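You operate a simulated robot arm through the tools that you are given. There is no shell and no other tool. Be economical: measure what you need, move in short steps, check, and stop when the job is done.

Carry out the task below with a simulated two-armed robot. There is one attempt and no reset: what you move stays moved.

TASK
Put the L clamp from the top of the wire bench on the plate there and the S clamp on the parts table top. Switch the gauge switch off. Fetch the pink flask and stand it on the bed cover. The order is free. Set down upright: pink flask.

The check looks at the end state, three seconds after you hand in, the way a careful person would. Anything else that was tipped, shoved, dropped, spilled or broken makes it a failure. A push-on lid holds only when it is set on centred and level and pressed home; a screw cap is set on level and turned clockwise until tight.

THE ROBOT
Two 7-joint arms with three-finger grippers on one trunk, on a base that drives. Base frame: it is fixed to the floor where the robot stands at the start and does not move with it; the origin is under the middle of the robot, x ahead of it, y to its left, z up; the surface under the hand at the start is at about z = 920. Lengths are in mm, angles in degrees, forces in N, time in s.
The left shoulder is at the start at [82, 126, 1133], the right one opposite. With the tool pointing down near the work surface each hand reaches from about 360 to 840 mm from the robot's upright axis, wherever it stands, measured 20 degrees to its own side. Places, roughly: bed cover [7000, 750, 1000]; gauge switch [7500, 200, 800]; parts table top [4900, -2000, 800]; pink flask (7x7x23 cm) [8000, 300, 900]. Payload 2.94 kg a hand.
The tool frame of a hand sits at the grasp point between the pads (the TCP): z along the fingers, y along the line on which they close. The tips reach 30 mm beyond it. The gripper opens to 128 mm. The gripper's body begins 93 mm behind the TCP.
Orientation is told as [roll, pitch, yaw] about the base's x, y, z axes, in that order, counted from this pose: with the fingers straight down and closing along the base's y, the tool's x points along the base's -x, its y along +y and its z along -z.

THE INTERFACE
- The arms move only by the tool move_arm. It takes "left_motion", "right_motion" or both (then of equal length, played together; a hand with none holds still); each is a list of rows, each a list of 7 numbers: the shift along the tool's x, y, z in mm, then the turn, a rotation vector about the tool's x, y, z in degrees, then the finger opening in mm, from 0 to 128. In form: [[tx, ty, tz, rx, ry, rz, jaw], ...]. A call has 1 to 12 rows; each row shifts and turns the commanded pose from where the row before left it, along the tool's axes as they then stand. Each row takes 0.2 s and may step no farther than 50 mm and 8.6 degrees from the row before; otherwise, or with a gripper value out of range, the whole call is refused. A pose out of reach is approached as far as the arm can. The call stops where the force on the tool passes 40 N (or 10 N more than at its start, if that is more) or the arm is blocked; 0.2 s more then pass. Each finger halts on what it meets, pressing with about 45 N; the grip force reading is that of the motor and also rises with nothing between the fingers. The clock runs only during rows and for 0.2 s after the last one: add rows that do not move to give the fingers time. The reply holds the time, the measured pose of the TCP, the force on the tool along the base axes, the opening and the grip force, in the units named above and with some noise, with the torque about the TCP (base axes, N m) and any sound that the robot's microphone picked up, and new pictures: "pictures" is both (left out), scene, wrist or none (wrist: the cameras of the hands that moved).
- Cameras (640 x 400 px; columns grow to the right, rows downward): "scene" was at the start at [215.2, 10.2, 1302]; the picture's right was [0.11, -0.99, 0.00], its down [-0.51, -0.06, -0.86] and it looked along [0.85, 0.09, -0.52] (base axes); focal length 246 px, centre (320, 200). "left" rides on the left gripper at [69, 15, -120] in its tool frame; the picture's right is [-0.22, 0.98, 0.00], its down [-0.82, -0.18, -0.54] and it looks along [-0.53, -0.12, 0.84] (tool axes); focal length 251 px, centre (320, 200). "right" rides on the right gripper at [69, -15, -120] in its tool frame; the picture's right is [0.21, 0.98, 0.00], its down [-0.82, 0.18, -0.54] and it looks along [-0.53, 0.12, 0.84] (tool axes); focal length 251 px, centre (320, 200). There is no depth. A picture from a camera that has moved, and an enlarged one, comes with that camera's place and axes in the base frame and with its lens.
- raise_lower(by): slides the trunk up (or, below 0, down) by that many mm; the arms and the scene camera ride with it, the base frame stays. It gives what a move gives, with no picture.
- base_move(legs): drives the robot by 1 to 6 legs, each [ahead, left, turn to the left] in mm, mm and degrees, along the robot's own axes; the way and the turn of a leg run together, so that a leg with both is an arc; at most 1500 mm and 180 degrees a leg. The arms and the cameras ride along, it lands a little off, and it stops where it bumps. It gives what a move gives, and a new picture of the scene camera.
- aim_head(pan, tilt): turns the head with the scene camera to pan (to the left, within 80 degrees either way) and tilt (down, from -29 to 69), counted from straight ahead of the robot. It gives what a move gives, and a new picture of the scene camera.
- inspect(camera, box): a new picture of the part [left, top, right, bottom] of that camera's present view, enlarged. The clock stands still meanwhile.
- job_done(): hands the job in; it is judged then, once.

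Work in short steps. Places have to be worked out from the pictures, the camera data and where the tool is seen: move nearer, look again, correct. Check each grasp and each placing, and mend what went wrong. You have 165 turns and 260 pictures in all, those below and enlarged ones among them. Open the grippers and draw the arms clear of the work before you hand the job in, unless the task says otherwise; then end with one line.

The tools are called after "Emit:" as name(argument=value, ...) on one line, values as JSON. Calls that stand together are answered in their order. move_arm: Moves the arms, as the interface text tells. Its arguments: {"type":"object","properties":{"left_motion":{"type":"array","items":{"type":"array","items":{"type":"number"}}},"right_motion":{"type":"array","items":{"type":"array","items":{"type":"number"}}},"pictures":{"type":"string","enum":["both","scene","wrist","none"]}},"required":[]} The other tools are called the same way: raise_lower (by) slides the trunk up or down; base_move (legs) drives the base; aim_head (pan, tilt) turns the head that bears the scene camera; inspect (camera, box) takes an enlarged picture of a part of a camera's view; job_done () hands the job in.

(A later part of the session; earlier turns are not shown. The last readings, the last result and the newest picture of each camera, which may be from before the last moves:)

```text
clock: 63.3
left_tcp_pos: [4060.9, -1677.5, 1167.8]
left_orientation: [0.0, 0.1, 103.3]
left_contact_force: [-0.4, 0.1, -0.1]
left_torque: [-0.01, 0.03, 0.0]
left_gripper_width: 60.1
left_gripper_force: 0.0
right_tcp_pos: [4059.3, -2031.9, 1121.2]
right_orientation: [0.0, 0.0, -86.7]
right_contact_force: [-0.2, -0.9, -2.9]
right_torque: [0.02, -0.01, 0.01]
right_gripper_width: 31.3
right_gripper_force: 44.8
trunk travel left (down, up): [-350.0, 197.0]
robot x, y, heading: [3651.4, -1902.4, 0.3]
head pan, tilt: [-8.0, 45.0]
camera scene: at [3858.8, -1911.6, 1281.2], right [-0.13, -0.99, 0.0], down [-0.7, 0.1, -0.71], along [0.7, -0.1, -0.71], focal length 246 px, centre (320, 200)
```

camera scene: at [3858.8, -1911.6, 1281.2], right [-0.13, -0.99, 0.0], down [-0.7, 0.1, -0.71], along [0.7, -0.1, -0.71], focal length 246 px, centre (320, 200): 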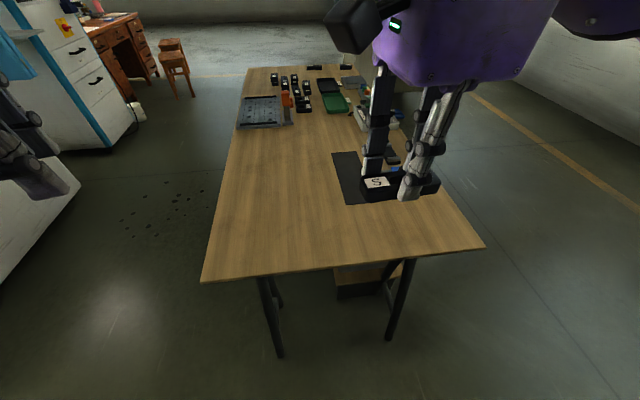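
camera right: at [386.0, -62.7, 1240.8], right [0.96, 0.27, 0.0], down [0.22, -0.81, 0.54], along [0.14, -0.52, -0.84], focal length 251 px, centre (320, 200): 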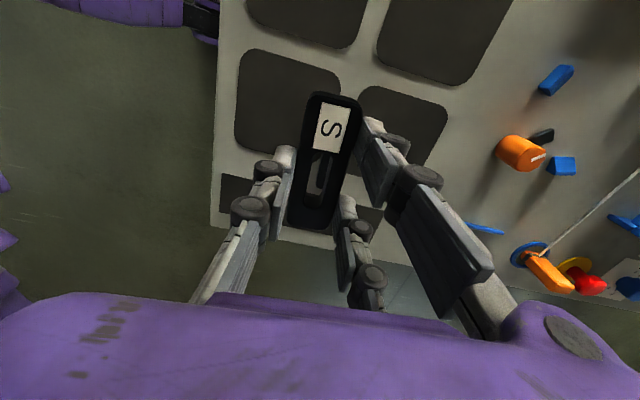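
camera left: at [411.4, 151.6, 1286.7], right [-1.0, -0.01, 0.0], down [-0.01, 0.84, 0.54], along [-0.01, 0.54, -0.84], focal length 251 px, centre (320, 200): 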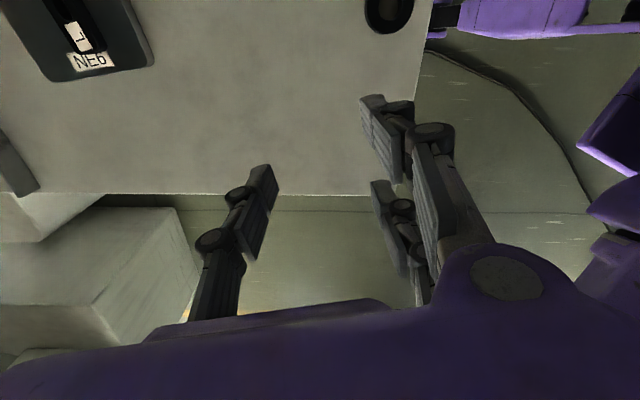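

The table's near edge is at x≈4125 and its top at z≈800–820. I'll lower the trunk 120 mm, then extend the right hand to about (4255,-2030), which is bare wood.

Emit:
raise_lower(by=-120)

Emit:
move_arm(right_motion=[[0, 48, 0, 0, 0, 0, 10], [0, 48, 0, 0, 0, 0, 10], [0, 48, 0, 0, 0, 0, 10], [0, 48, 0, 0, 0, 0, 10], [0, 0, 40, 0, 0, 0, 10], [0, 0, 40, 0, 0, 0, 10], [0, 0, 0, 0, 0, 0, 10]])

```text
clock: 64.8
left_tcp_pos: [4061.9, -1677.5, 1048.4]
left_orientation: [-0.1, 0.1, 103.4]
left_contact_force: [-0.2, -0.8, 0.0]
left_torque: [-0.01, -0.01, -0.04]
left_gripper_width: 59.9
left_gripper_force: 0.1
right_tcp_pos: [4056.8, -2033.2, 999.6]
right_orientation: [0.1, 0.0, -86.6]
right_contact_force: [0.5, -0.1, -2.1]
right_torque: [-0.02, 0.0, -0.05]
right_gripper_width: 31.5
right_gripper_force: 44.2
trunk travel left (down, up): [-230.0, 317.0]
robot x, y, heading: [3651.8, -1902.1, 0.2]
head pan, tilt: [-8.0, 45.0]
```

```text
clock: 66.4
left_tcp_pos: [4062.2, -1677.4, 1048.3]
left_orientation: [0.0, 0.0, 103.3]
left_contact_force: [0.6, 0.5, -0.6]
left_torque: [-0.02, 0.0, -0.01]
left_gripper_width: 60.2
left_gripper_force: 0.1
right_tcp_pos: [4249.9, -2022.6, 918.5]
right_orientation: [0.2, 0.0, -86.7]
right_contact_force: [-0.5, 0.1, -2.5]
right_torque: [0.0, -0.02, -0.01]
right_gripper_width: 31.5
right_gripper_force: 44.7
trunk travel left (down, up): [-230.0, 317.0]
robot x, y, heading: [3654.2, -1902.6, 0.7]
head pan, tilt: [-8.0, 45.0]
camera scene: at [3890.2, -1911.4, 1160.8], right [-0.13, -0.99, 0.0], down [-0.7, 0.1, -0.71], along [0.7, -0.1, -0.71], focal length 246 px, centre (320, 200)
camera right: at [4229.7, -1953.6, 1039.7], right [0.96, 0.27, 0.0], down [0.23, -0.81, 0.54], along [0.15, -0.52, -0.84], focal length 251 px, centre (320, 200)
```

scene: 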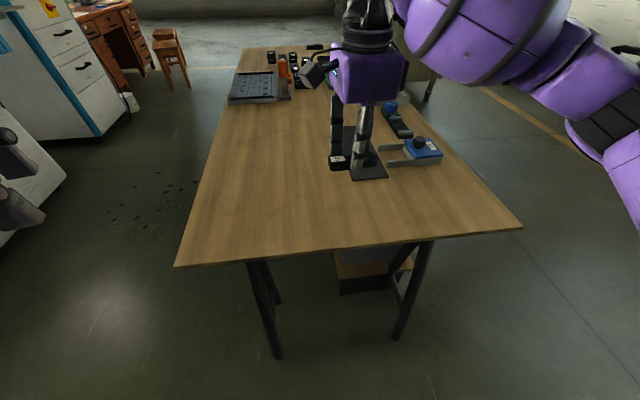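
right: 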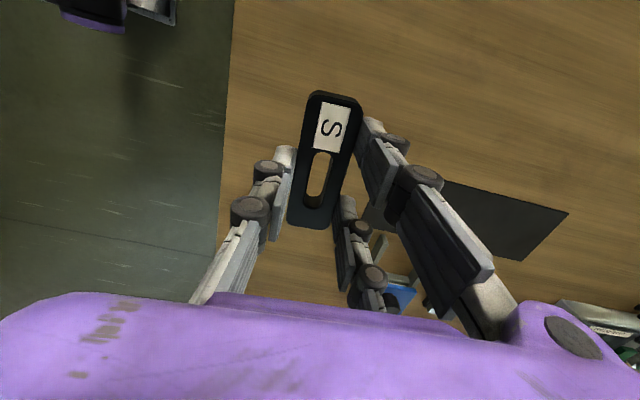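

The spot below is bare wood, about 85 mm inside the edge and clear of the mat. I'll shift +30 in y and descend toward TCP ~845.

Emit:
move_arm(right_motion=[[30, 5, 20, 0, 0, 0, 10], [0, 0, 30, 0, 0, 0, 10], [0, 0, 12, 0, 0, 0, 10], [0, 0, 5, 0, 0, 0, 10], [0, 0, 4, 0, 0, 0, 10]], pictures="wrist")

```text
clock: 67.6
left_tcp_pos: [4061.6, -1678.0, 1046.6]
left_orientation: [0.0, 0.1, 103.4]
left_contact_force: [-0.3, 0.7, 0.2]
left_torque: [-0.02, 0.01, 0.0]
left_gripper_width: 60.0
left_gripper_force: 0.0
right_tcp_pos: [4253.0, -1990.3, 849.2]
right_orientation: [0.2, 0.0, -86.7]
right_contact_force: [0.3, 0.4, -3.0]
right_torque: [-0.03, -0.03, -0.01]
right_gripper_width: 31.2
right_gripper_force: 45.0
trunk travel left (down, up): [-230.0, 317.0]
robot x, y, heading: [3650.8, -1904.7, 0.2]
head pan, tilt: [-8.0, 45.0]
camera right: at [4233.1, -1922.6, 970.0], right [0.96, 0.27, 0.0], down [0.23, -0.81, 0.54], along [0.15, -0.52, -0.84], focal length 251 px, centre (320, 200)
```

right: 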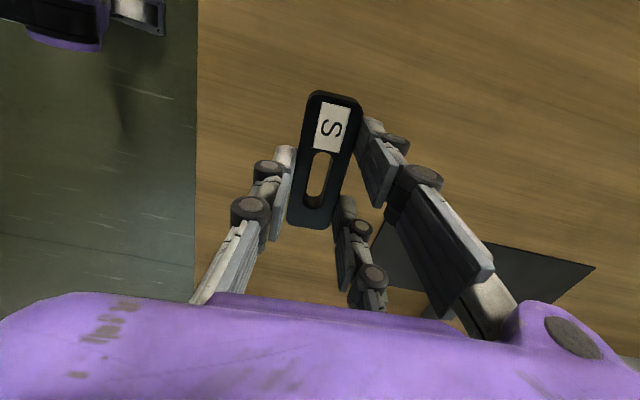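

Still above the table, which is at about z 775–800. I'll keep stepping down in small increments.

Emit:
move_arm(right_motion=[[0, 0, 4, 0, 0, 0, 10], [0, 0, 4, 0, 0, 0, 10], [0, 0, 4, 0, 0, 0, 10]], pictures="none")

Emit:
move_arm(right_motion=[[0, 0, 3, 0, 0, 0, 10], [0, 0, 3, 0, 0, 0, 10]], pictures="none")

Emit:
move_arm(right_motion=[[0, 0, 3, 0, 0, 0, 10], [0, 0, 3, 0, 0, 0, 10]], pictures="wrist")

```text
clock: 68.4
left_tcp_pos: [4062.1, -1678.1, 1047.8]
left_orientation: [0.0, 0.1, 103.2]
left_contact_force: [-0.1, 0.5, 0.0]
left_torque: [-0.01, -0.02, -0.01]
left_gripper_width: 60.0
left_gripper_force: 0.1
right_tcp_pos: [4253.3, -1991.3, 836.0]
right_orientation: [0.0, 0.1, -86.7]
right_contact_force: [0.3, 0.3, -2.9]
right_torque: [0.0, 0.04, 0.03]
right_gripper_width: 31.3
right_gripper_force: 44.8
trunk travel left (down, up): [-230.0, 317.0]
robot x, y, heading: [3652.1, -1903.1, 0.4]
head pan, tilt: [-8.0, 45.0]
```

```text
clock: 69.0
left_tcp_pos: [4062.6, -1677.4, 1048.3]
left_orientation: [0.0, 0.2, 103.3]
left_contact_force: [-0.3, 0.5, -0.4]
left_torque: [0.0, 0.02, -0.02]
left_gripper_width: 60.1
left_gripper_force: 0.1
right_tcp_pos: [4253.3, -1991.4, 831.5]
right_orientation: [0.0, -0.1, -86.7]
right_contact_force: [-0.1, 0.0, -2.7]
right_torque: [-0.02, -0.03, -0.02]
right_gripper_width: 31.4
right_gripper_force: 44.7
trunk travel left (down, up): [-230.0, 317.0]
robot x, y, heading: [3650.0, -1904.9, 0.2]
head pan, tilt: [-8.0, 45.0]
```

```text
clock: 69.6
left_tcp_pos: [4062.3, -1677.7, 1047.4]
left_orientation: [0.0, 0.1, 103.3]
left_contact_force: [0.2, 0.1, 1.1]
left_torque: [0.03, 0.01, -0.03]
left_gripper_width: 60.1
left_gripper_force: 0.0
right_tcp_pos: [4252.9, -1991.7, 825.2]
right_orientation: [0.0, 0.0, -86.7]
right_contact_force: [1.4, 0.6, -3.1]
right_torque: [-0.01, -0.01, 0.01]
right_gripper_width: 31.4
right_gripper_force: 45.0
trunk travel left (down, up): [-230.0, 317.0]
robot x, y, heading: [3652.5, -1901.6, 0.1]
head pan, tilt: [-8.0, 45.0]
camera right: at [4233.4, -1922.3, 946.0], right [0.96, 0.27, 0.0], down [0.23, -0.81, 0.54], along [0.15, -0.52, -0.84], focal length 251 px, centre (320, 200)
```

right: 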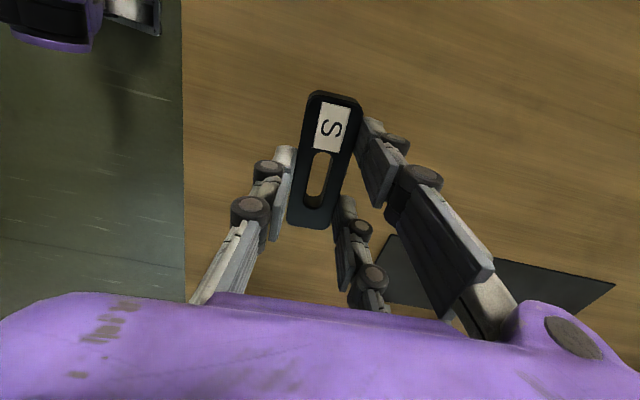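

The edge parallax suggests the table is at about z 760. I'll continue down in steps of 4 with the force guard.

Emit:
move_arm(right_motion=[[0, 0, 4, 0, 0, 0, 10], [0, 0, 4, 0, 0, 0, 10], [0, 0, 4, 0, 0, 0, 10]], pictures="none")

Emit:
move_arm(right_motion=[[0, 0, 3, 0, 0, 0, 10], [0, 0, 3, 0, 0, 0, 10]], pictures="none")

Emit:
move_arm(right_motion=[[0, 0, 3, 0, 0, 0, 10], [0, 0, 3, 0, 0, 0, 10]], pictures="wrist")

```text
clock: 70.4
left_tcp_pos: [4062.2, -1677.4, 1048.0]
left_orientation: [0.0, 0.0, 103.3]
left_contact_force: [0.4, -0.6, 0.4]
left_torque: [0.01, 0.01, -0.02]
left_gripper_width: 59.7
left_gripper_force: 0.0
right_tcp_pos: [4253.3, -1991.1, 814.1]
right_orientation: [0.0, -0.1, -86.7]
right_contact_force: [-0.5, 0.8, -2.3]
right_torque: [0.01, -0.03, -0.02]
right_gripper_width: 31.6
right_gripper_force: 44.8
trunk travel left (down, up): [-230.0, 317.0]
robot x, y, heading: [3650.9, -1905.5, 0.0]
head pan, tilt: [-8.0, 45.0]
```

```text
clock: 71.0
left_tcp_pos: [4062.8, -1678.5, 1048.3]
left_orientation: [0.1, 0.1, 103.3]
left_contact_force: [-0.4, 0.1, 0.2]
left_torque: [-0.02, 0.0, 0.01]
left_gripper_width: 60.0
left_gripper_force: 0.0
right_tcp_pos: [4253.4, -1990.5, 806.8]
right_orientation: [0.0, 0.0, -86.6]
right_contact_force: [-0.4, 0.2, -2.1]
right_torque: [0.03, 0.03, -0.02]
right_gripper_width: 31.5
right_gripper_force: 45.3
trunk travel left (down, up): [-230.0, 317.0]
robot x, y, heading: [3653.1, -1895.4, 0.3]
head pan, tilt: [-8.0, 45.0]
```

```text
clock: 71.6
left_tcp_pos: [4062.8, -1678.7, 1047.8]
left_orientation: [-0.1, 0.1, 103.3]
left_contact_force: [0.1, -0.1, 0.2]
left_torque: [-0.03, 0.01, 0.02]
left_gripper_width: 60.0
left_gripper_force: 0.1
right_tcp_pos: [4253.7, -1990.9, 801.8]
right_orientation: [0.1, 0.0, -86.7]
right_contact_force: [0.4, 0.0, -3.5]
right_torque: [-0.03, 0.0, 0.0]
right_gripper_width: 31.5
right_gripper_force: 44.7
trunk travel left (down, up): [-230.0, 317.0]
robot x, y, heading: [3652.1, -1900.2, 0.4]
head pan, tilt: [-8.0, 45.0]
camera right: at [4233.3, -1922.6, 922.1], right [0.96, 0.27, 0.0], down [0.23, -0.81, 0.54], along [0.15, -0.52, -0.84], focal length 251 px, centre (320, 200)
```

right: 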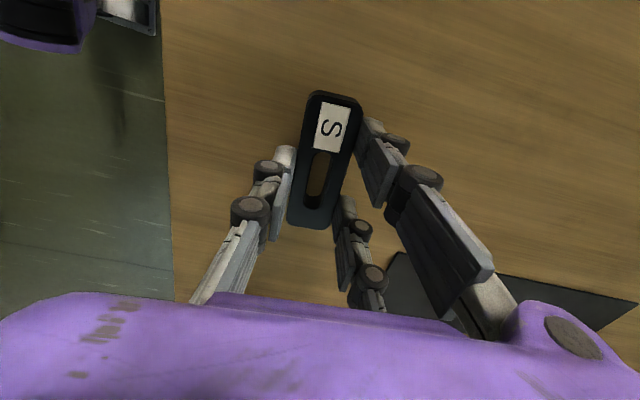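

The table should be at about z 765, so contact is imminent. I'll use small steps.

Emit:
move_arm(right_motion=[[0, 0, 2, 0, 0, 0, 10], [0, 0, 2, 0, 0, 0, 10]], pictures="none")

Emit:
move_arm(right_motion=[[0, 0, 2, 0, 0, 0, 10], [0, 0, 2, 0, 0, 0, 10]], pictures="none")

Emit:
move_arm(right_motion=[[0, 0, 2, 0, 0, 0, 10], [0, 0, 1, 0, 0, 0, 10]], pictures="none")

```text
clock: 72.2
left_tcp_pos: [4061.9, -1678.1, 1047.7]
left_orientation: [-0.1, 0.2, 103.3]
left_contact_force: [0.4, 0.4, 0.2]
left_torque: [-0.04, -0.02, 0.03]
left_gripper_width: 59.5
left_gripper_force: 0.0
right_tcp_pos: [4252.2, -1990.5, 797.6]
right_orientation: [0.1, 0.0, -86.9]
right_contact_force: [0.5, -0.1, -2.7]
right_torque: [0.0, -0.01, 0.03]
right_gripper_width: 31.5
right_gripper_force: 45.4
trunk travel left (down, up): [-230.0, 317.0]
robot x, y, heading: [3650.4, -1899.7, 0.3]
head pan, tilt: [-8.0, 45.0]
```

```text
clock: 72.8
left_tcp_pos: [4060.5, -1678.2, 1048.3]
left_orientation: [-0.1, 0.0, 103.4]
left_contact_force: [-0.2, -0.1, -0.6]
left_torque: [0.01, -0.01, 0.01]
left_gripper_width: 59.9
left_gripper_force: 0.0
right_tcp_pos: [4253.5, -1990.3, 796.9]
right_orientation: [0.2, -0.1, -86.9]
right_contact_force: [-1.0, -0.4, 14.3]
right_torque: [-0.66, 0.11, 0.0]
right_gripper_width: 31.6
right_gripper_force: 45.1
trunk travel left (down, up): [-230.0, 317.0]
robot x, y, heading: [3651.9, -1901.5, 0.5]
head pan, tilt: [-8.0, 45.0]
```

```text
clock: 73.5
left_tcp_pos: [4061.9, -1678.8, 1048.6]
left_orientation: [-0.1, 0.0, 103.4]
left_contact_force: [0.3, 0.1, -0.2]
left_torque: [0.02, 0.03, 0.0]
left_gripper_width: 60.0
left_gripper_force: 0.0
right_tcp_pos: [4254.4, -1991.3, 796.6]
right_orientation: [0.6, 0.2, -86.8]
right_contact_force: [-6.3, -1.4, 15.1]
right_torque: [-0.64, 0.15, -0.2]
right_gripper_width: 31.2
right_gripper_force: 45.1
trunk travel left (down, up): [-230.0, 317.0]
robot x, y, heading: [3648.9, -1902.6, 0.3]
head pan, tilt: [-8.0, 45.0]
stopped in row 2 (right hand): the force on the tool passed its limit at 41 N (the readings are from after the stop); the commanded pose is now the measured one
```

Contact at 797, so S is on the table. I'll release and rise.

Emit:
move_arm(right_motion=[[0, 0, -1, 0, 0, 0, 36], [0, 0, 0, 0, 0, 0, 50], [0, 0, 0, 0, 0, 0, 60], [0, 0, -40, 0, 0, 0, 60], [0, 0, -45, 0, 0, 0, 60], [0, 0, -45, 0, 0, 0, 60], [0, 0, -45, 0, 0, 0, 60]])

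```text
clock: 75.1
left_tcp_pos: [4059.8, -1677.4, 1048.3]
left_orientation: [-0.1, 0.2, 103.4]
left_contact_force: [-0.1, -0.4, -0.4]
left_torque: [-0.02, -0.03, -0.03]
left_gripper_width: 60.2
left_gripper_force: 0.0
right_tcp_pos: [4253.5, -1992.1, 970.3]
right_orientation: [0.4, 0.1, -86.8]
right_contact_force: [-0.7, -1.3, -0.1]
right_torque: [0.07, 0.02, 0.0]
right_gripper_width: 60.2
right_gripper_force: 0.0
trunk travel left (down, up): [-230.0, 317.0]
robot x, y, heading: [3651.2, -1900.1, 0.4]
head pan, tilt: [-8.0, 45.0]
camera scene: at [3889.5, -1911.4, 1161.0], right [-0.13, -0.99, 0.0], down [-0.7, 0.1, -0.71], along [0.7, -0.1, -0.71], focal length 246 px, centre (320, 200)
camera right: at [4232.7, -1923.6, 1091.4], right [0.96, 0.27, 0.01], down [0.22, -0.81, 0.54], along [0.15, -0.52, -0.84], focal length 251 px, centre (320, 200)
```

scene: 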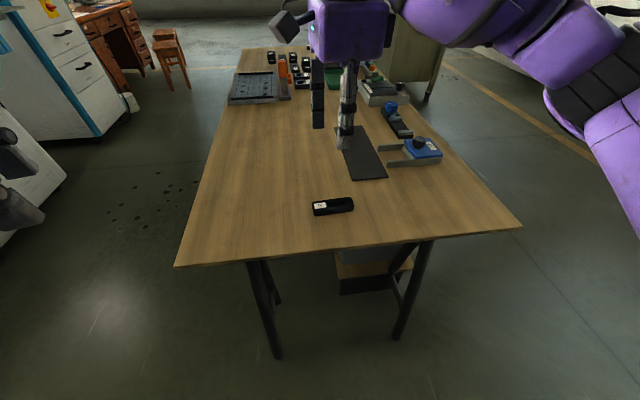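
right: 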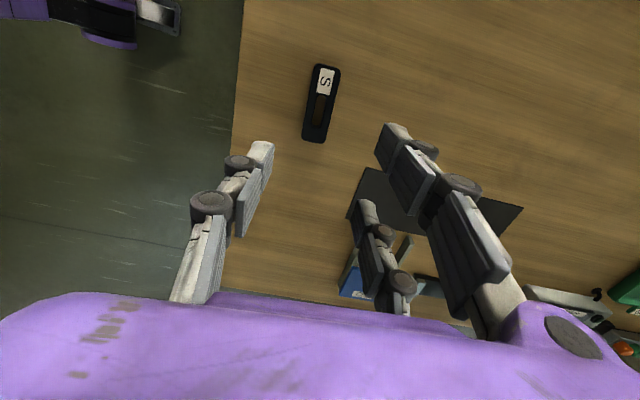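

S rests on the parts table. I'll retract the right hand, raise the trunk, and look ahead-left toward the remaining targets.

Emit:
move_arm(right_motion=[[0, -45, -20, 0, 0, 0, 60], [0, -45, -20, 0, 0, 0, 60], [-5, -45, 0, 0, 0, 0, 60], [-5, -45, 0, 0, 0, 0, 60], [0, 0, 0, 0, 0, 0, 60]], pictures="none")

Emit:
raise_lower(by=120)

Emit:
aim_head(pan=30, tilt=12)

```text
clock: 76.3
left_tcp_pos: [4062.9, -1678.4, 1048.6]
left_orientation: [0.0, 0.2, 103.2]
left_contact_force: [0.3, -1.3, -0.6]
left_torque: [0.03, -0.01, -0.01]
left_gripper_width: 60.2
left_gripper_force: 0.0
right_tcp_pos: [4074.3, -2012.5, 1008.6]
right_orientation: [0.4, 0.2, -86.8]
right_contact_force: [0.1, 0.1, 0.8]
right_torque: [0.0, 0.02, 0.0]
right_gripper_width: 60.1
right_gripper_force: 0.0
trunk travel left (down, up): [-230.0, 317.0]
robot x, y, heading: [3652.1, -1897.7, 0.2]
head pan, tilt: [-8.0, 45.0]
```

```text
clock: 77.8
left_tcp_pos: [4061.6, -1678.3, 1167.0]
left_orientation: [0.0, 0.1, 103.3]
left_contact_force: [-0.2, 0.5, -0.7]
left_torque: [0.02, 0.01, -0.03]
left_gripper_width: 60.0
left_gripper_force: 0.1
right_tcp_pos: [4074.3, -2012.2, 1127.4]
right_orientation: [0.4, 0.2, -86.8]
right_contact_force: [-0.7, 0.7, 0.2]
right_torque: [0.02, -0.01, -0.03]
right_gripper_width: 60.2
right_gripper_force: 0.0
trunk travel left (down, up): [-350.0, 197.0]
robot x, y, heading: [3650.9, -1904.4, -0.0]
head pan, tilt: [-8.0, 45.0]
```

```text
clock: 78.8
left_tcp_pos: [4062.7, -1678.2, 1168.2]
left_orientation: [0.0, 0.1, 103.3]
left_contact_force: [-0.1, 0.1, -0.7]
left_torque: [-0.02, 0.02, 0.01]
left_gripper_width: 60.1
left_gripper_force: 0.1
right_tcp_pos: [4073.9, -2011.9, 1127.2]
right_orientation: [0.5, 0.0, -86.8]
right_contact_force: [-0.3, 0.2, -0.9]
right_torque: [0.03, 0.0, 0.02]
right_gripper_width: 60.2
right_gripper_force: 0.1
trunk travel left (down, up): [-350.0, 197.0]
robot x, y, heading: [3650.6, -1899.7, 0.5]
head pan, tilt: [30.0, 12.0]
camera scene: at [3858.7, -1853.9, 1332.7], right [0.5, -0.86, 0.0], down [-0.18, -0.1, -0.98], along [0.85, 0.49, -0.21], focal length 246 px, centre (320, 200)
```

scene: 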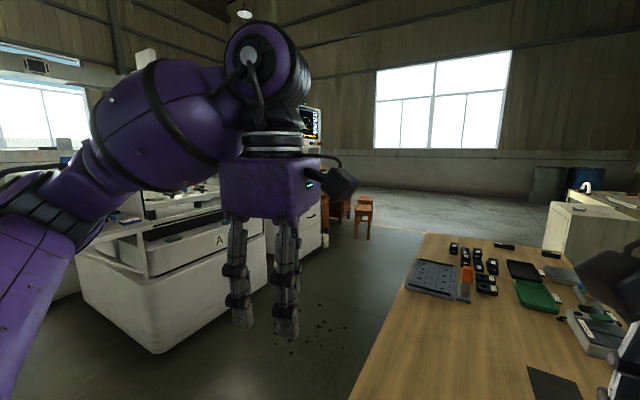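

The aisle between machine A (face at y≈-200 to -300) and the table (edge at y≈-1700) is about 1400 mm wide. I'll back off, sidestep to y≈-1000, and drive on.

Emit:
base_move(legs=[[-150, 0, 0], [0, 900, 0], [1300, 0, 0]])

Emit:
aim_head(pan=0, tilt=15)

```text
clock: 94.1
left_tcp_pos: [5204.7, -780.7, 1168.1]
left_orientation: [0.0, 0.0, 103.3]
left_contact_force: [0.2, -0.5, 0.0]
left_torque: [0.01, 0.01, -0.02]
left_gripper_width: 59.7
left_gripper_force: 0.0
right_tcp_pos: [5216.3, -1113.7, 1128.2]
right_orientation: [0.5, 0.2, -86.7]
right_contact_force: [-1.1, -0.5, -0.4]
right_torque: [0.01, -0.02, 0.0]
right_gripper_width: 59.9
right_gripper_force: 0.1
trunk travel left (down, up): [-350.0, 197.0]
robot x, y, heading: [4795.5, -1007.5, 0.2]
head pan, tilt: [30.0, 12.0]
camera scene: at [5001.0, -955.4, 1332.8], right [0.5, -0.86, 0.0], down [-0.18, -0.1, -0.98], along [0.85, 0.49, -0.21], focal length 246 px, centre (320, 200)
```

scene: 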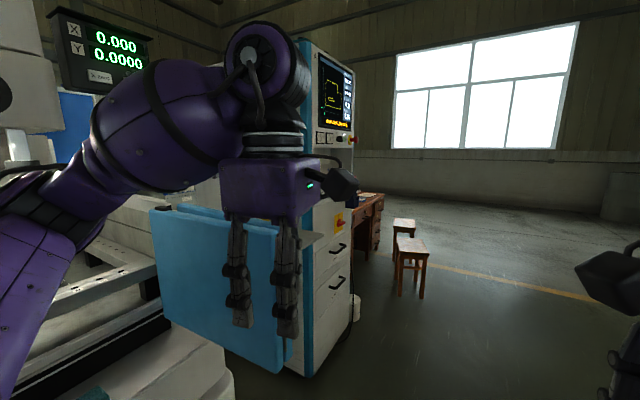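

```text
clock: 95.1
left_tcp_pos: [5203.7, -778.8, 1168.4]
left_orientation: [-0.1, 0.2, 103.3]
left_contact_force: [0.7, -0.2, -0.6]
left_torque: [-0.01, 0.03, 0.0]
left_gripper_width: 60.2
left_gripper_force: 0.1
right_tcp_pos: [5215.4, -1113.5, 1129.3]
right_orientation: [0.5, 0.1, -86.7]
right_contact_force: [-0.4, 0.1, 0.9]
right_torque: [-0.02, -0.01, -0.03]
right_gripper_width: 59.9
right_gripper_force: 0.0
trunk travel left (down, up): [-350.0, 197.0]
robot x, y, heading: [4797.0, -1009.6, 0.1]
head pan, tilt: [0.0, 15.0]
camera scene: at [5013.7, -1001.9, 1327.9], right [0.0, -1.0, 0.0], down [-0.26, 0.0, -0.97], along [0.97, 0.0, -0.26], focal length 246 px, centre (320, 200)
```

scene: 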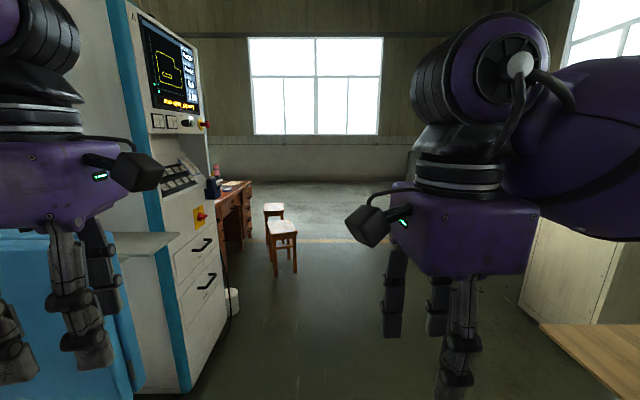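

The desk is ahead-left at about x 7300–8000 with its front at y≈-50. Stools stand in front of it at about (7140,-570). I'll drive closer, keeping to the right.

Emit:
base_move(legs=[[1400, -300, 0]])

Emit:
aim_head(pan=45, tilt=18)

```text
clock: 97.8
left_tcp_pos: [5510.1, -835.6, 1180.3]
left_orientation: [-2.0, 0.2, 106.9]
left_contact_force: [1.0, -0.7, 0.0]
left_torque: [0.01, 0.01, 0.0]
left_gripper_width: 60.0
left_gripper_force: 0.1
right_tcp_pos: [5529.1, -1182.2, 1132.1]
right_orientation: [1.1, 0.5, -85.9]
right_contact_force: [-0.1, 0.1, 0.3]
right_torque: [-0.04, 0.03, 0.0]
right_gripper_width: 59.9
right_gripper_force: 0.1
trunk travel left (down, up): [-350.0, 197.0]
robot x, y, heading: [5119.4, -1073.6, 1.1]
head pan, tilt: [0.0, 15.0]
stopped in leg 1: the robot was blocked; the commanded pose is now the measured one
camera scene: at [5325.0, -1075.3, 1330.2], right [0.02, -1.0, -0.01], down [-0.25, 0.0, -0.97], along [0.97, 0.02, -0.25], focal length 246 px, centre (320, 200)
```

scene: 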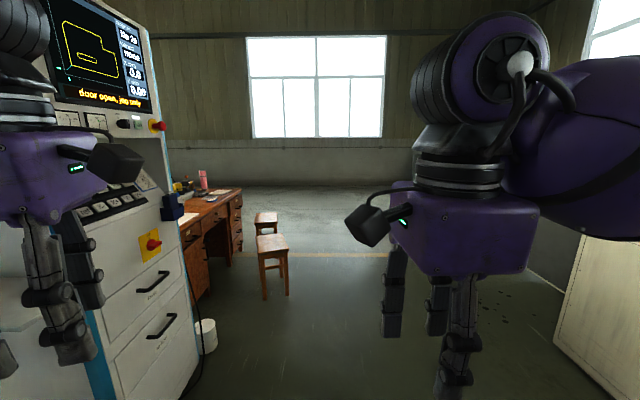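

```text
clock: 99.0
left_tcp_pos: [5509.2, -835.4, 1181.9]
left_orientation: [-1.9, 0.1, 106.8]
left_contact_force: [-0.2, -0.5, 0.3]
left_torque: [-0.01, -0.02, 0.0]
left_gripper_width: 60.0
left_gripper_force: 0.2
right_tcp_pos: [5528.3, -1183.7, 1132.4]
right_orientation: [1.4, 0.5, -86.2]
right_contact_force: [0.9, -0.5, 0.7]
right_torque: [0.03, 0.0, -0.02]
right_gripper_width: 60.0
right_gripper_force: 0.1
trunk travel left (down, up): [-350.0, 197.0]
robot x, y, heading: [5120.5, -1071.6, 0.8]
head pan, tilt: [45.0, 18.0]
camera scene: at [5293.8, -1009.5, 1326.0], right [0.72, -0.7, 0.01], down [-0.2, -0.22, -0.95], along [0.67, 0.68, -0.3], focal length 246 px, centre (320, 200)
```

scene: 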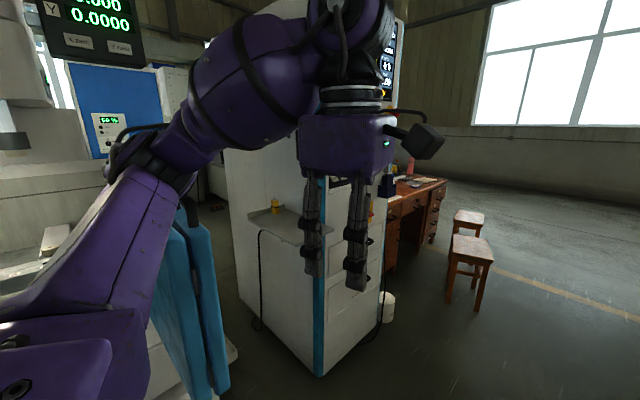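

The left forearm touched the blue door, whose edge is at about (5417,-626). I'll back straight off, sidestep right 230 mm, check the door, and go on.

Emit:
base_move(legs=[[-200, 0, 0], [0, -230, 0]])

```text
clock: 102.8
left_tcp_pos: [5327.9, -1065.9, 1171.8]
left_orientation: [-1.0, 0.3, 106.1]
left_contact_force: [0.4, 0.1, 0.5]
left_torque: [0.01, 0.0, -0.03]
left_gripper_width: 60.1
left_gripper_force: 0.0
right_tcp_pos: [5344.7, -1409.8, 1129.1]
right_orientation: [0.5, 0.2, -86.2]
right_contact_force: [-0.5, 0.0, -0.2]
right_torque: [0.05, 0.01, -0.02]
right_gripper_width: 60.0
right_gripper_force: 0.0
trunk travel left (down, up): [-350.0, 197.0]
robot x, y, heading: [4924.6, -1304.8, 0.9]
head pan, tilt: [45.0, 18.0]
camera scene: at [5113.4, -1235.1, 1323.0], right [0.72, -0.7, 0.0], down [-0.22, -0.22, -0.95], along [0.66, 0.68, -0.31], focal length 246 px, centre (320, 200)
```

scene: 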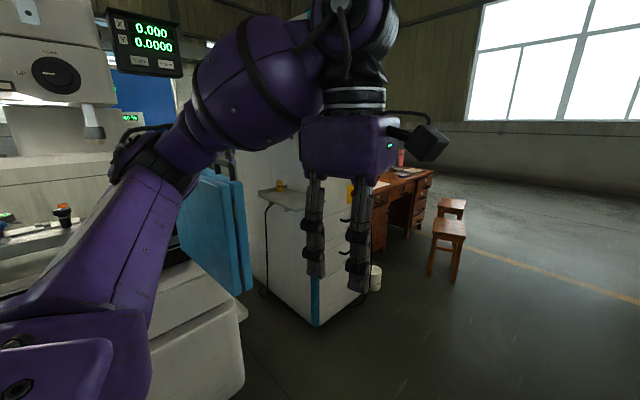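

The door edge is still at about (5410,-600), so it didn't move. Now there is clearance, so I'll drive forward.

Emit:
base_move(legs=[[1400, -30, 0]])

Emit:
aim_head(pan=15, tilt=15)

Emit:
inspect(camera="scene", box=[100, 120, 420, 320])

```text
clock: 109.7
left_tcp_pos: [6720.1, -1059.2, 1172.4]
left_orientation: [-1.0, 0.2, 107.0]
left_contact_force: [-0.1, -0.3, 0.0]
left_torque: [0.01, 0.02, -0.02]
left_gripper_width: 60.0
left_gripper_force: 0.1
right_tcp_pos: [6743.0, -1405.0, 1128.1]
right_orientation: [0.5, 0.2, -85.4]
right_contact_force: [-0.8, 0.3, -0.2]
right_torque: [0.01, 0.0, 0.01]
right_gripper_width: 60.0
right_gripper_force: 0.0
trunk travel left (down, up): [-350.0, 197.0]
robot x, y, heading: [6319.6, -1303.7, 1.7]
head pan, tilt: [45.0, 18.0]
camera scene: at [6508.8, -1232.7, 1323.0], right [0.73, -0.69, 0.0], down [-0.21, -0.22, -0.95], along [0.65, 0.69, -0.31], focal length 246 px, centre (320, 200)
```

scene: 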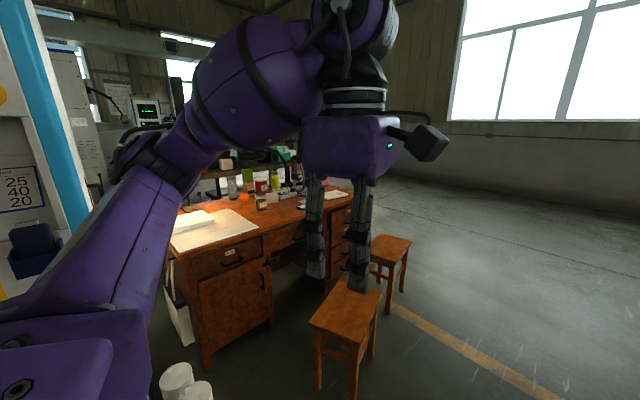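

```text
clock: 110.7
left_tcp_pos: [6720.3, -1059.7, 1173.7]
left_orientation: [-0.9, 0.2, 106.8]
left_contact_force: [-0.2, -0.2, -0.1]
left_torque: [-0.02, -0.05, 0.01]
left_gripper_width: 60.3
left_gripper_force: 0.0
right_tcp_pos: [6743.5, -1404.4, 1127.8]
right_orientation: [0.4, 0.3, -85.4]
right_contact_force: [-0.3, 0.4, -0.1]
right_torque: [0.01, -0.01, -0.05]
right_gripper_width: 59.9
right_gripper_force: 0.1
trunk travel left (down, up): [-350.0, 197.0]
robot x, y, heading: [6321.7, -1307.2, 1.6]
head pan, tilt: [15.0, 15.0]
camera scene: at [6534.2, -1273.7, 1327.9], right [0.29, -0.96, 0.0], down [-0.25, -0.07, -0.97], along [0.93, 0.28, -0.26], focal length 246 px, centre (320, 200)
```

scene: 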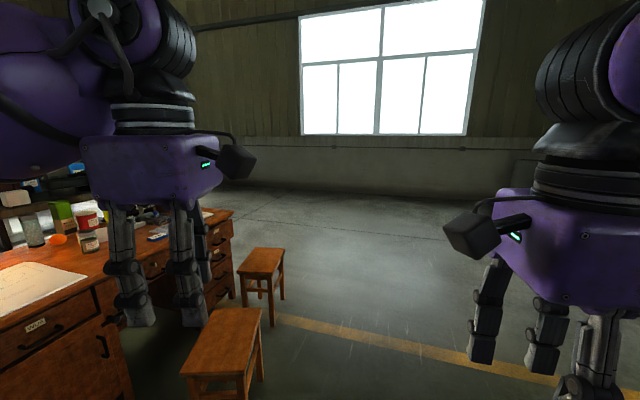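

```text
2.00 times, centred on (260, 220) of scene
camera zoom: at [6534.2, -1273.7, 1327.9], right [0.29, -0.96, 0.0], down [-0.25, -0.07, -0.97], along [0.93, 0.28, -0.26], focal length 491 px, centre (440, 160)
```

zoom: 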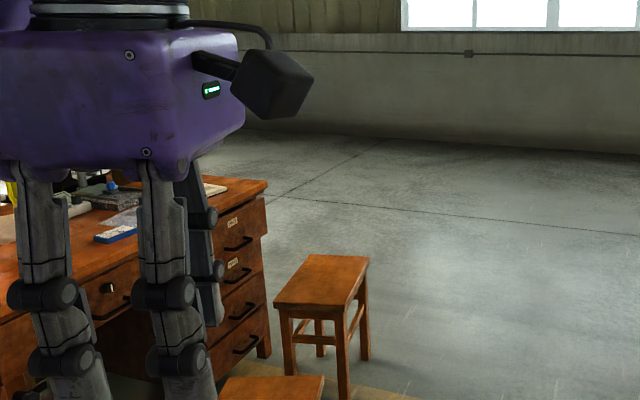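

I'll turn left to face the desk in this open area and look at the desktop.

Emit:
base_move(legs=[[0, 0, 88]])

Emit:
aim_head(pan=-40, tilt=18)

```text
clock: 114.9
left_tcp_pos: [6084.4, -896.0, 1172.9]
left_orientation: [-0.9, 0.3, -164.6]
left_contact_force: [0.0, -0.3, -0.4]
left_torque: [0.03, 0.04, -0.02]
left_gripper_width: 60.0
left_gripper_force: 0.1
right_tcp_pos: [6430.1, -883.6, 1129.1]
right_orientation: [0.5, 0.2, 3.1]
right_contact_force: [0.3, 0.7, 0.4]
right_torque: [0.0, 0.01, -0.01]
right_gripper_width: 59.9
right_gripper_force: 0.2
trunk travel left (down, up): [-350.0, 197.0]
robot x, y, heading: [6317.0, -1305.7, 90.0]
head pan, tilt: [15.0, 15.0]
camera scene: at [6295.9, -1089.8, 1327.9], right [0.97, 0.26, 0.0], down [0.07, -0.25, -0.97], along [-0.25, 0.93, -0.26], focal length 246 px, centre (320, 200)
```

scene: 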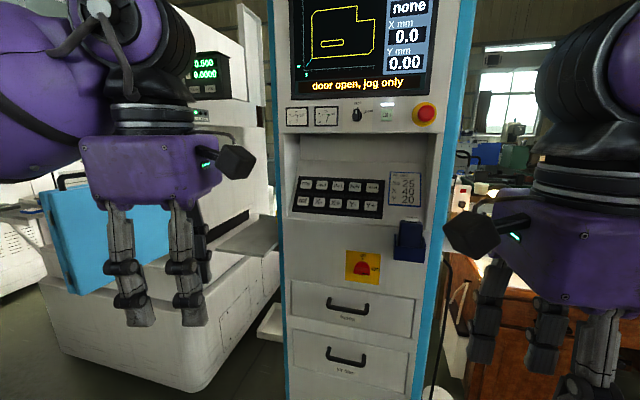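

```text
clock: 116.1
left_tcp_pos: [6084.1, -896.4, 1171.8]
left_orientation: [-0.9, 0.1, -164.6]
left_contact_force: [0.8, -0.6, -0.7]
left_torque: [-0.01, 0.02, 0.0]
left_gripper_width: 59.9
left_gripper_force: 0.0
right_tcp_pos: [6429.3, -883.1, 1127.3]
right_orientation: [0.5, 0.2, 3.0]
right_contact_force: [-0.1, 0.0, 0.1]
right_torque: [-0.01, -0.01, -0.02]
right_gripper_width: 59.8
right_gripper_force: 0.1
trunk travel left (down, up): [-350.0, 197.0]
robot x, y, heading: [6317.4, -1303.9, 90.4]
head pan, tilt: [-40.0, 18.0]
camera scene: at [6380.1, -1108.2, 1323.0], right [0.77, -0.64, 0.0], down [-0.2, -0.24, -0.95], along [0.61, 0.73, -0.31], focal length 246 px, centre (320, 200)
```

scene: 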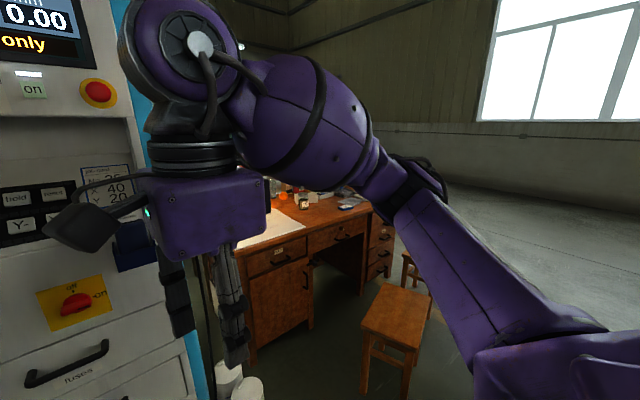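

I'll sidestep right 1150 mm to stand in front of the desk, well back of the stools.

Emit:
base_move(legs=[[0, -1150, 0]])

Emit:
aim_head(pan=0, tilt=20)

Emit:
inspect(camera="scene", box=[160, 100, 480, 300])

```text
clock: 126.5
left_tcp_pos: [7238.2, -893.3, 1172.7]
left_orientation: [-0.9, 0.2, -164.7]
left_contact_force: [-0.2, -0.4, 0.2]
left_torque: [0.0, 0.01, 0.02]
left_gripper_width: 60.3
left_gripper_force: 0.1
right_tcp_pos: [7583.3, -882.3, 1128.2]
right_orientation: [0.6, 0.3, 3.0]
right_contact_force: [-1.1, -0.2, -0.2]
right_torque: [-0.04, 0.01, -0.03]
right_gripper_width: 59.9
right_gripper_force: 0.1
trunk travel left (down, up): [-350.0, 197.0]
robot x, y, heading: [7472.5, -1301.1, 89.9]
head pan, tilt: [-40.0, 18.0]
camera scene: at [7533.3, -1106.2, 1323.0], right [0.77, -0.64, 0.0], down [-0.2, -0.24, -0.95], along [0.61, 0.73, -0.31], focal length 246 px, centre (320, 200)
```

scene: 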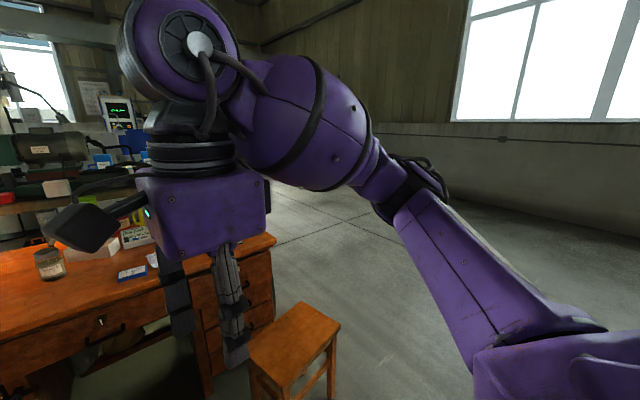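

```text
clock: 127.5
left_tcp_pos: [7238.6, -893.1, 1172.6]
left_orientation: [-0.8, 0.3, -164.8]
left_contact_force: [0.5, 0.2, 0.4]
left_torque: [0.0, -0.03, 0.02]
left_gripper_width: 59.8
left_gripper_force: 0.0
right_tcp_pos: [7583.3, -880.7, 1128.5]
right_orientation: [0.5, 0.2, 3.0]
right_contact_force: [0.6, -0.8, 0.4]
right_torque: [-0.01, -0.04, 0.01]
right_gripper_width: 60.0
right_gripper_force: 0.1
trunk travel left (down, up): [-350.0, 197.0]
robot x, y, heading: [7471.5, -1303.8, 89.8]
head pan, tilt: [0.0, 20.0]
camera scene: at [7473.4, -1084.6, 1319.8], right [1.0, 0.0, 0.0], down [0.0, -0.34, -0.94], along [0.0, 0.94, -0.34], focal length 246 px, centre (320, 200)
```

scene: 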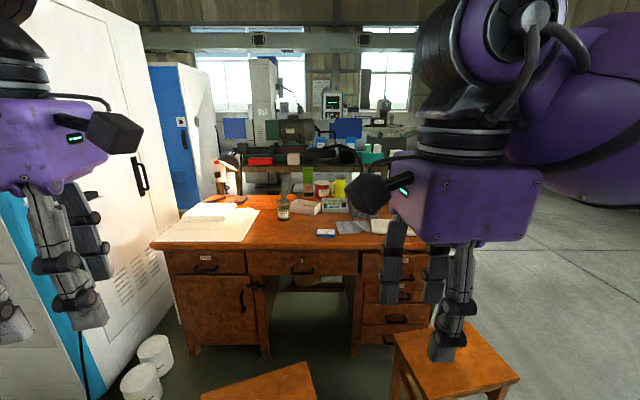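

```text
2.00 times, centred on (320, 200) of scene
camera zoom: at [7473.4, -1084.6, 1319.8], right [1.0, 0.0, 0.0], down [0.0, -0.34, -0.94], along [0.0, 0.94, -0.34], focal length 491 px, centre (320, 200)
```

zoom: 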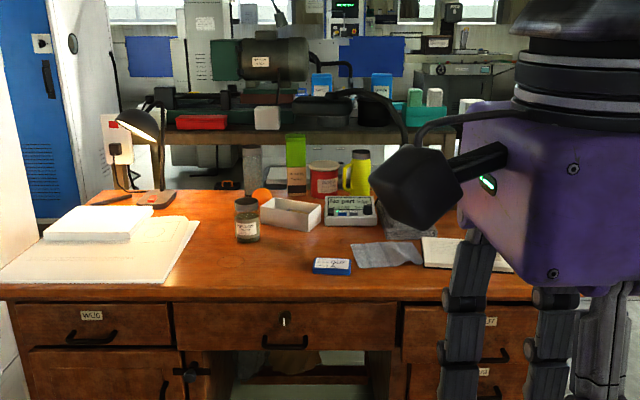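

The desk is in view but the right arm hides its right end, where the flask should be. I'll sidestep right 550 mm and look left.

Emit:
base_move(legs=[[0, -550, 0]])

Emit:
aim_head(pan=10, tilt=20)

Emit:
inspect(camera="scene", box=[180, 120, 420, 270])

```text
clock: 132.8
left_tcp_pos: [7786.0, -893.5, 1171.5]
left_orientation: [-0.9, 0.1, -164.7]
left_contact_force: [-0.5, 0.2, 0.2]
left_torque: [0.0, 0.02, -0.01]
left_gripper_width: 59.9
left_gripper_force: 0.1
right_tcp_pos: [8131.7, -881.5, 1128.9]
right_orientation: [0.5, 0.2, 3.1]
right_contact_force: [0.8, 0.9, -0.5]
right_torque: [-0.02, -0.01, 0.02]
right_gripper_width: 60.2
right_gripper_force: 0.0
trunk travel left (down, up): [-350.0, 197.0]
robot x, y, heading: [8020.4, -1299.6, 90.1]
head pan, tilt: [0.0, 20.0]
camera scene: at [8021.3, -1083.7, 1319.8], right [1.0, 0.0, 0.0], down [0.0, -0.34, -0.94], along [0.0, 0.94, -0.34], focal length 246 px, centre (320, 200)
```

scene: 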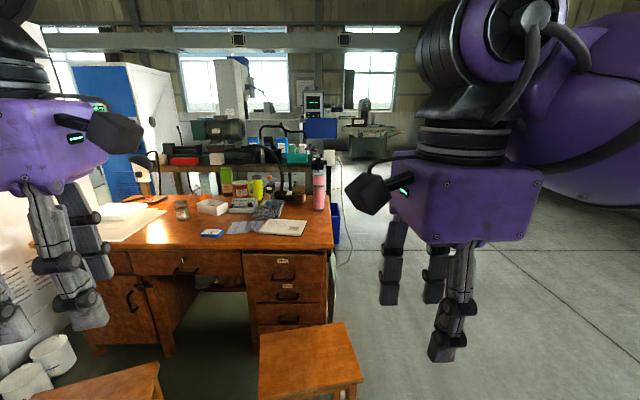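

```text
clock: 133.6
left_tcp_pos: [7786.7, -893.9, 1173.8]
left_orientation: [-0.9, 0.2, -164.7]
left_contact_force: [0.3, -0.5, -1.1]
left_torque: [-0.01, 0.06, 0.0]
left_gripper_width: 60.2
left_gripper_force: 0.0
right_tcp_pos: [8130.1, -880.5, 1128.6]
right_orientation: [0.5, 0.2, 3.1]
right_contact_force: [-0.4, 0.4, 0.6]
right_torque: [-0.02, 0.02, 0.03]
right_gripper_width: 59.8
right_gripper_force: 0.1
trunk travel left (down, up): [-350.0, 197.0]
robot x, y, heading: [8018.0, -1299.6, 90.1]
head pan, tilt: [10.0, 20.0]
camera scene: at [8005.2, -1085.2, 1319.8], right [0.98, 0.18, 0.0], down [0.06, -0.34, -0.94], along [-0.16, 0.93, -0.34], focal length 246 px, centre (320, 200)
```

scene: 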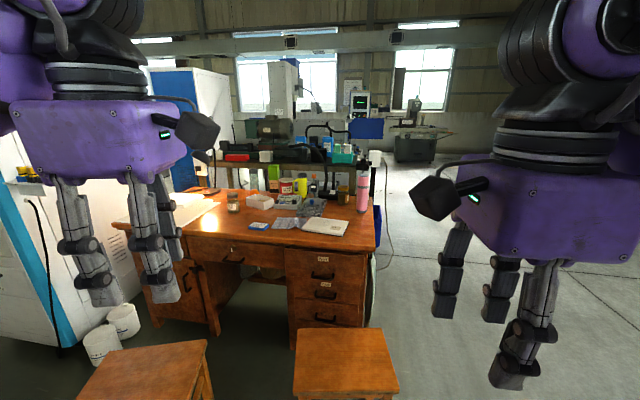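

```text
2.67 times, centred on (300, 195) of scene
camera zoom: at [8005.2, -1085.2, 1319.8], right [0.98, 0.18, 0.0], down [0.06, -0.34, -0.94], along [-0.16, 0.93, -0.34], focal length 655 px, centre (373, 213)
```

zoom: 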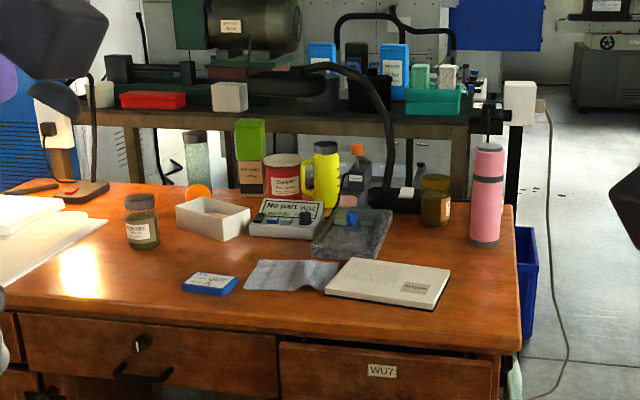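

The pink flask stands at the desk's rear right corner, about (8020,247). I'll zoom in to find the gauge, its switch and the bed cover.

Emit:
inspect(camera="scene", box=[215, 150, 315, 230])

Emit:
inspect(camera="scene", box=[285, 110, 385, 240])

Emit:
inspect(camera="scene", box=[200, 100, 300, 180])

```text
5.00 times, centred on (265, 190) of scene
camera zoom: at [8005.2, -1085.2, 1319.8], right [0.98, 0.18, 0.0], down [0.06, -0.34, -0.94], along [-0.16, 0.93, -0.34], focal length 1228 px, centre (595, 250)
```

zoom: 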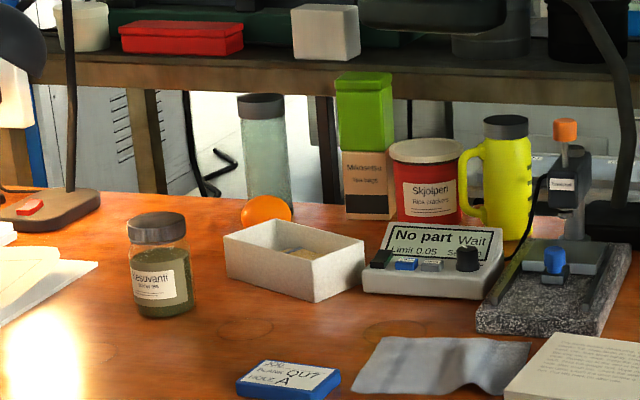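

```text
3.08 times, centred on (335, 175) of scene
camera zoom: at [8005.2, -1085.2, 1319.8], right [0.98, 0.18, 0.0], down [0.06, -0.34, -0.94], along [-0.16, 0.93, -0.34], focal length 756 px, centre (274, 277)
```

zoom: 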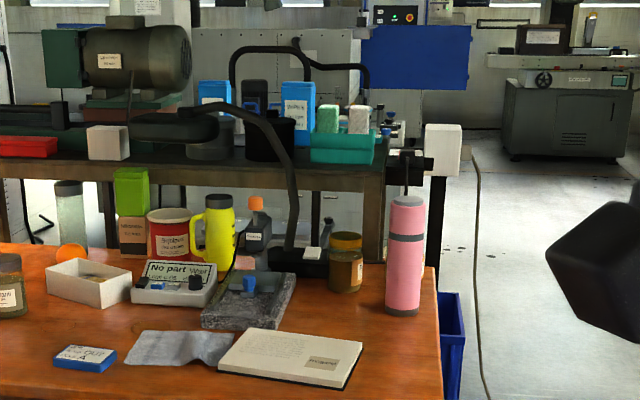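

```text
5.00 times, centred on (250, 140) of scene
camera zoom: at [8005.2, -1085.2, 1319.8], right [0.98, 0.18, 0.0], down [0.06, -0.34, -0.94], along [-0.16, 0.93, -0.34], focal length 1228 px, centre (670, 500)
```

zoom: 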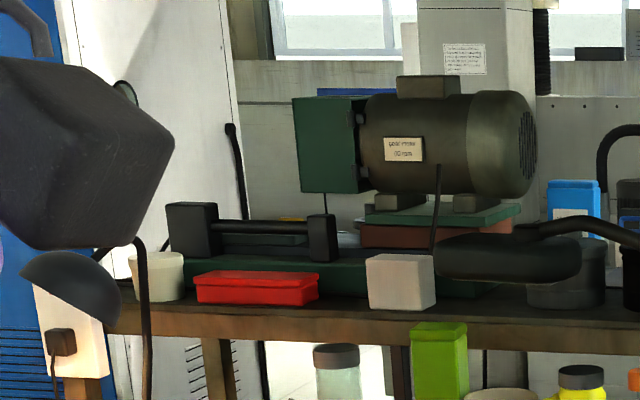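

The gauge is the small display unit on the desk at about (7585,230), with switches on its front. The flask is at the rear right. The lathe bench is behind the desk. Stools block the front, so I'll go around to the right side of the desk and look.

Emit:
base_move(legs=[[0, -900, 0], [1200, 0, 0]])

Emit:
aim_head(pan=60, tilt=20)

```text
clock: 147.5
left_tcp_pos: [8694.3, 308.8, 1172.6]
left_orientation: [-0.9, 0.2, -164.9]
left_contact_force: [0.4, 0.4, -0.4]
left_torque: [0.0, -0.02, 0.02]
left_gripper_width: 60.0
left_gripper_force: 0.0
right_tcp_pos: [9038.4, 317.5, 1128.6]
right_orientation: [0.5, 0.2, 2.8]
right_contact_force: [0.8, -1.0, -0.1]
right_torque: [0.03, 0.02, 0.01]
right_gripper_width: 59.9
right_gripper_force: 0.0
trunk travel left (down, up): [-350.0, 197.0]
robot x, y, heading: [8926.5, -106.7, 90.1]
head pan, tilt: [10.0, 20.0]
camera scene: at [8911.5, 113.9, 1319.8], right [0.99, 0.17, 0.0], down [0.06, -0.34, -0.94], along [-0.16, 0.93, -0.34], focal length 246 px, centre (320, 200)
```

scene: 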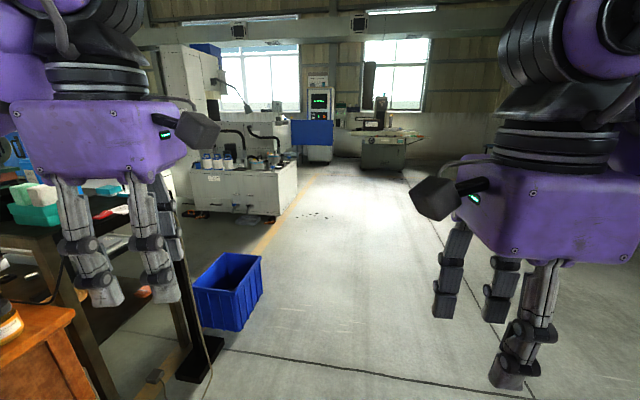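

```text
clock: 148.7
left_tcp_pos: [8692.5, 307.5, 1173.1]
left_orientation: [-0.9, 0.4, -164.9]
left_contact_force: [-0.7, -0.2, 0.2]
left_torque: [0.0, 0.01, 0.04]
left_gripper_width: 60.0
left_gripper_force: 0.1
right_tcp_pos: [9038.0, 317.5, 1129.2]
right_orientation: [0.4, 0.2, 2.7]
right_contact_force: [-0.1, -0.7, 0.2]
right_torque: [-0.01, 0.01, 0.04]
right_gripper_width: 60.0
right_gripper_force: 0.1
trunk travel left (down, up): [-350.0, 197.0]
robot x, y, heading: [8924.6, -105.0, 90.1]
head pan, tilt: [60.0, 20.0]
camera scene: at [8847.0, 69.0, 1319.8], right [0.5, 0.86, 0.0], down [0.3, -0.17, -0.94], along [-0.81, 0.47, -0.34], focal length 246 px, centre (320, 200)
```

scene: 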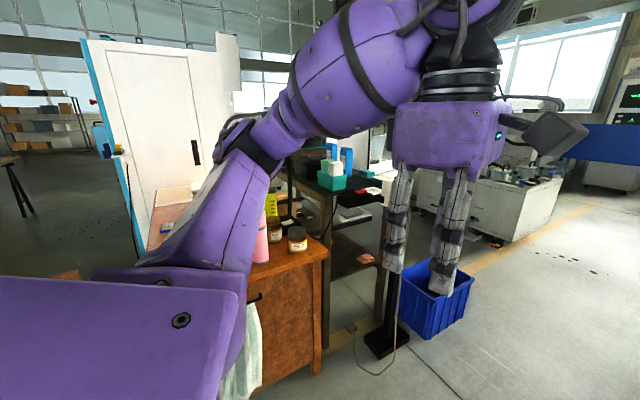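

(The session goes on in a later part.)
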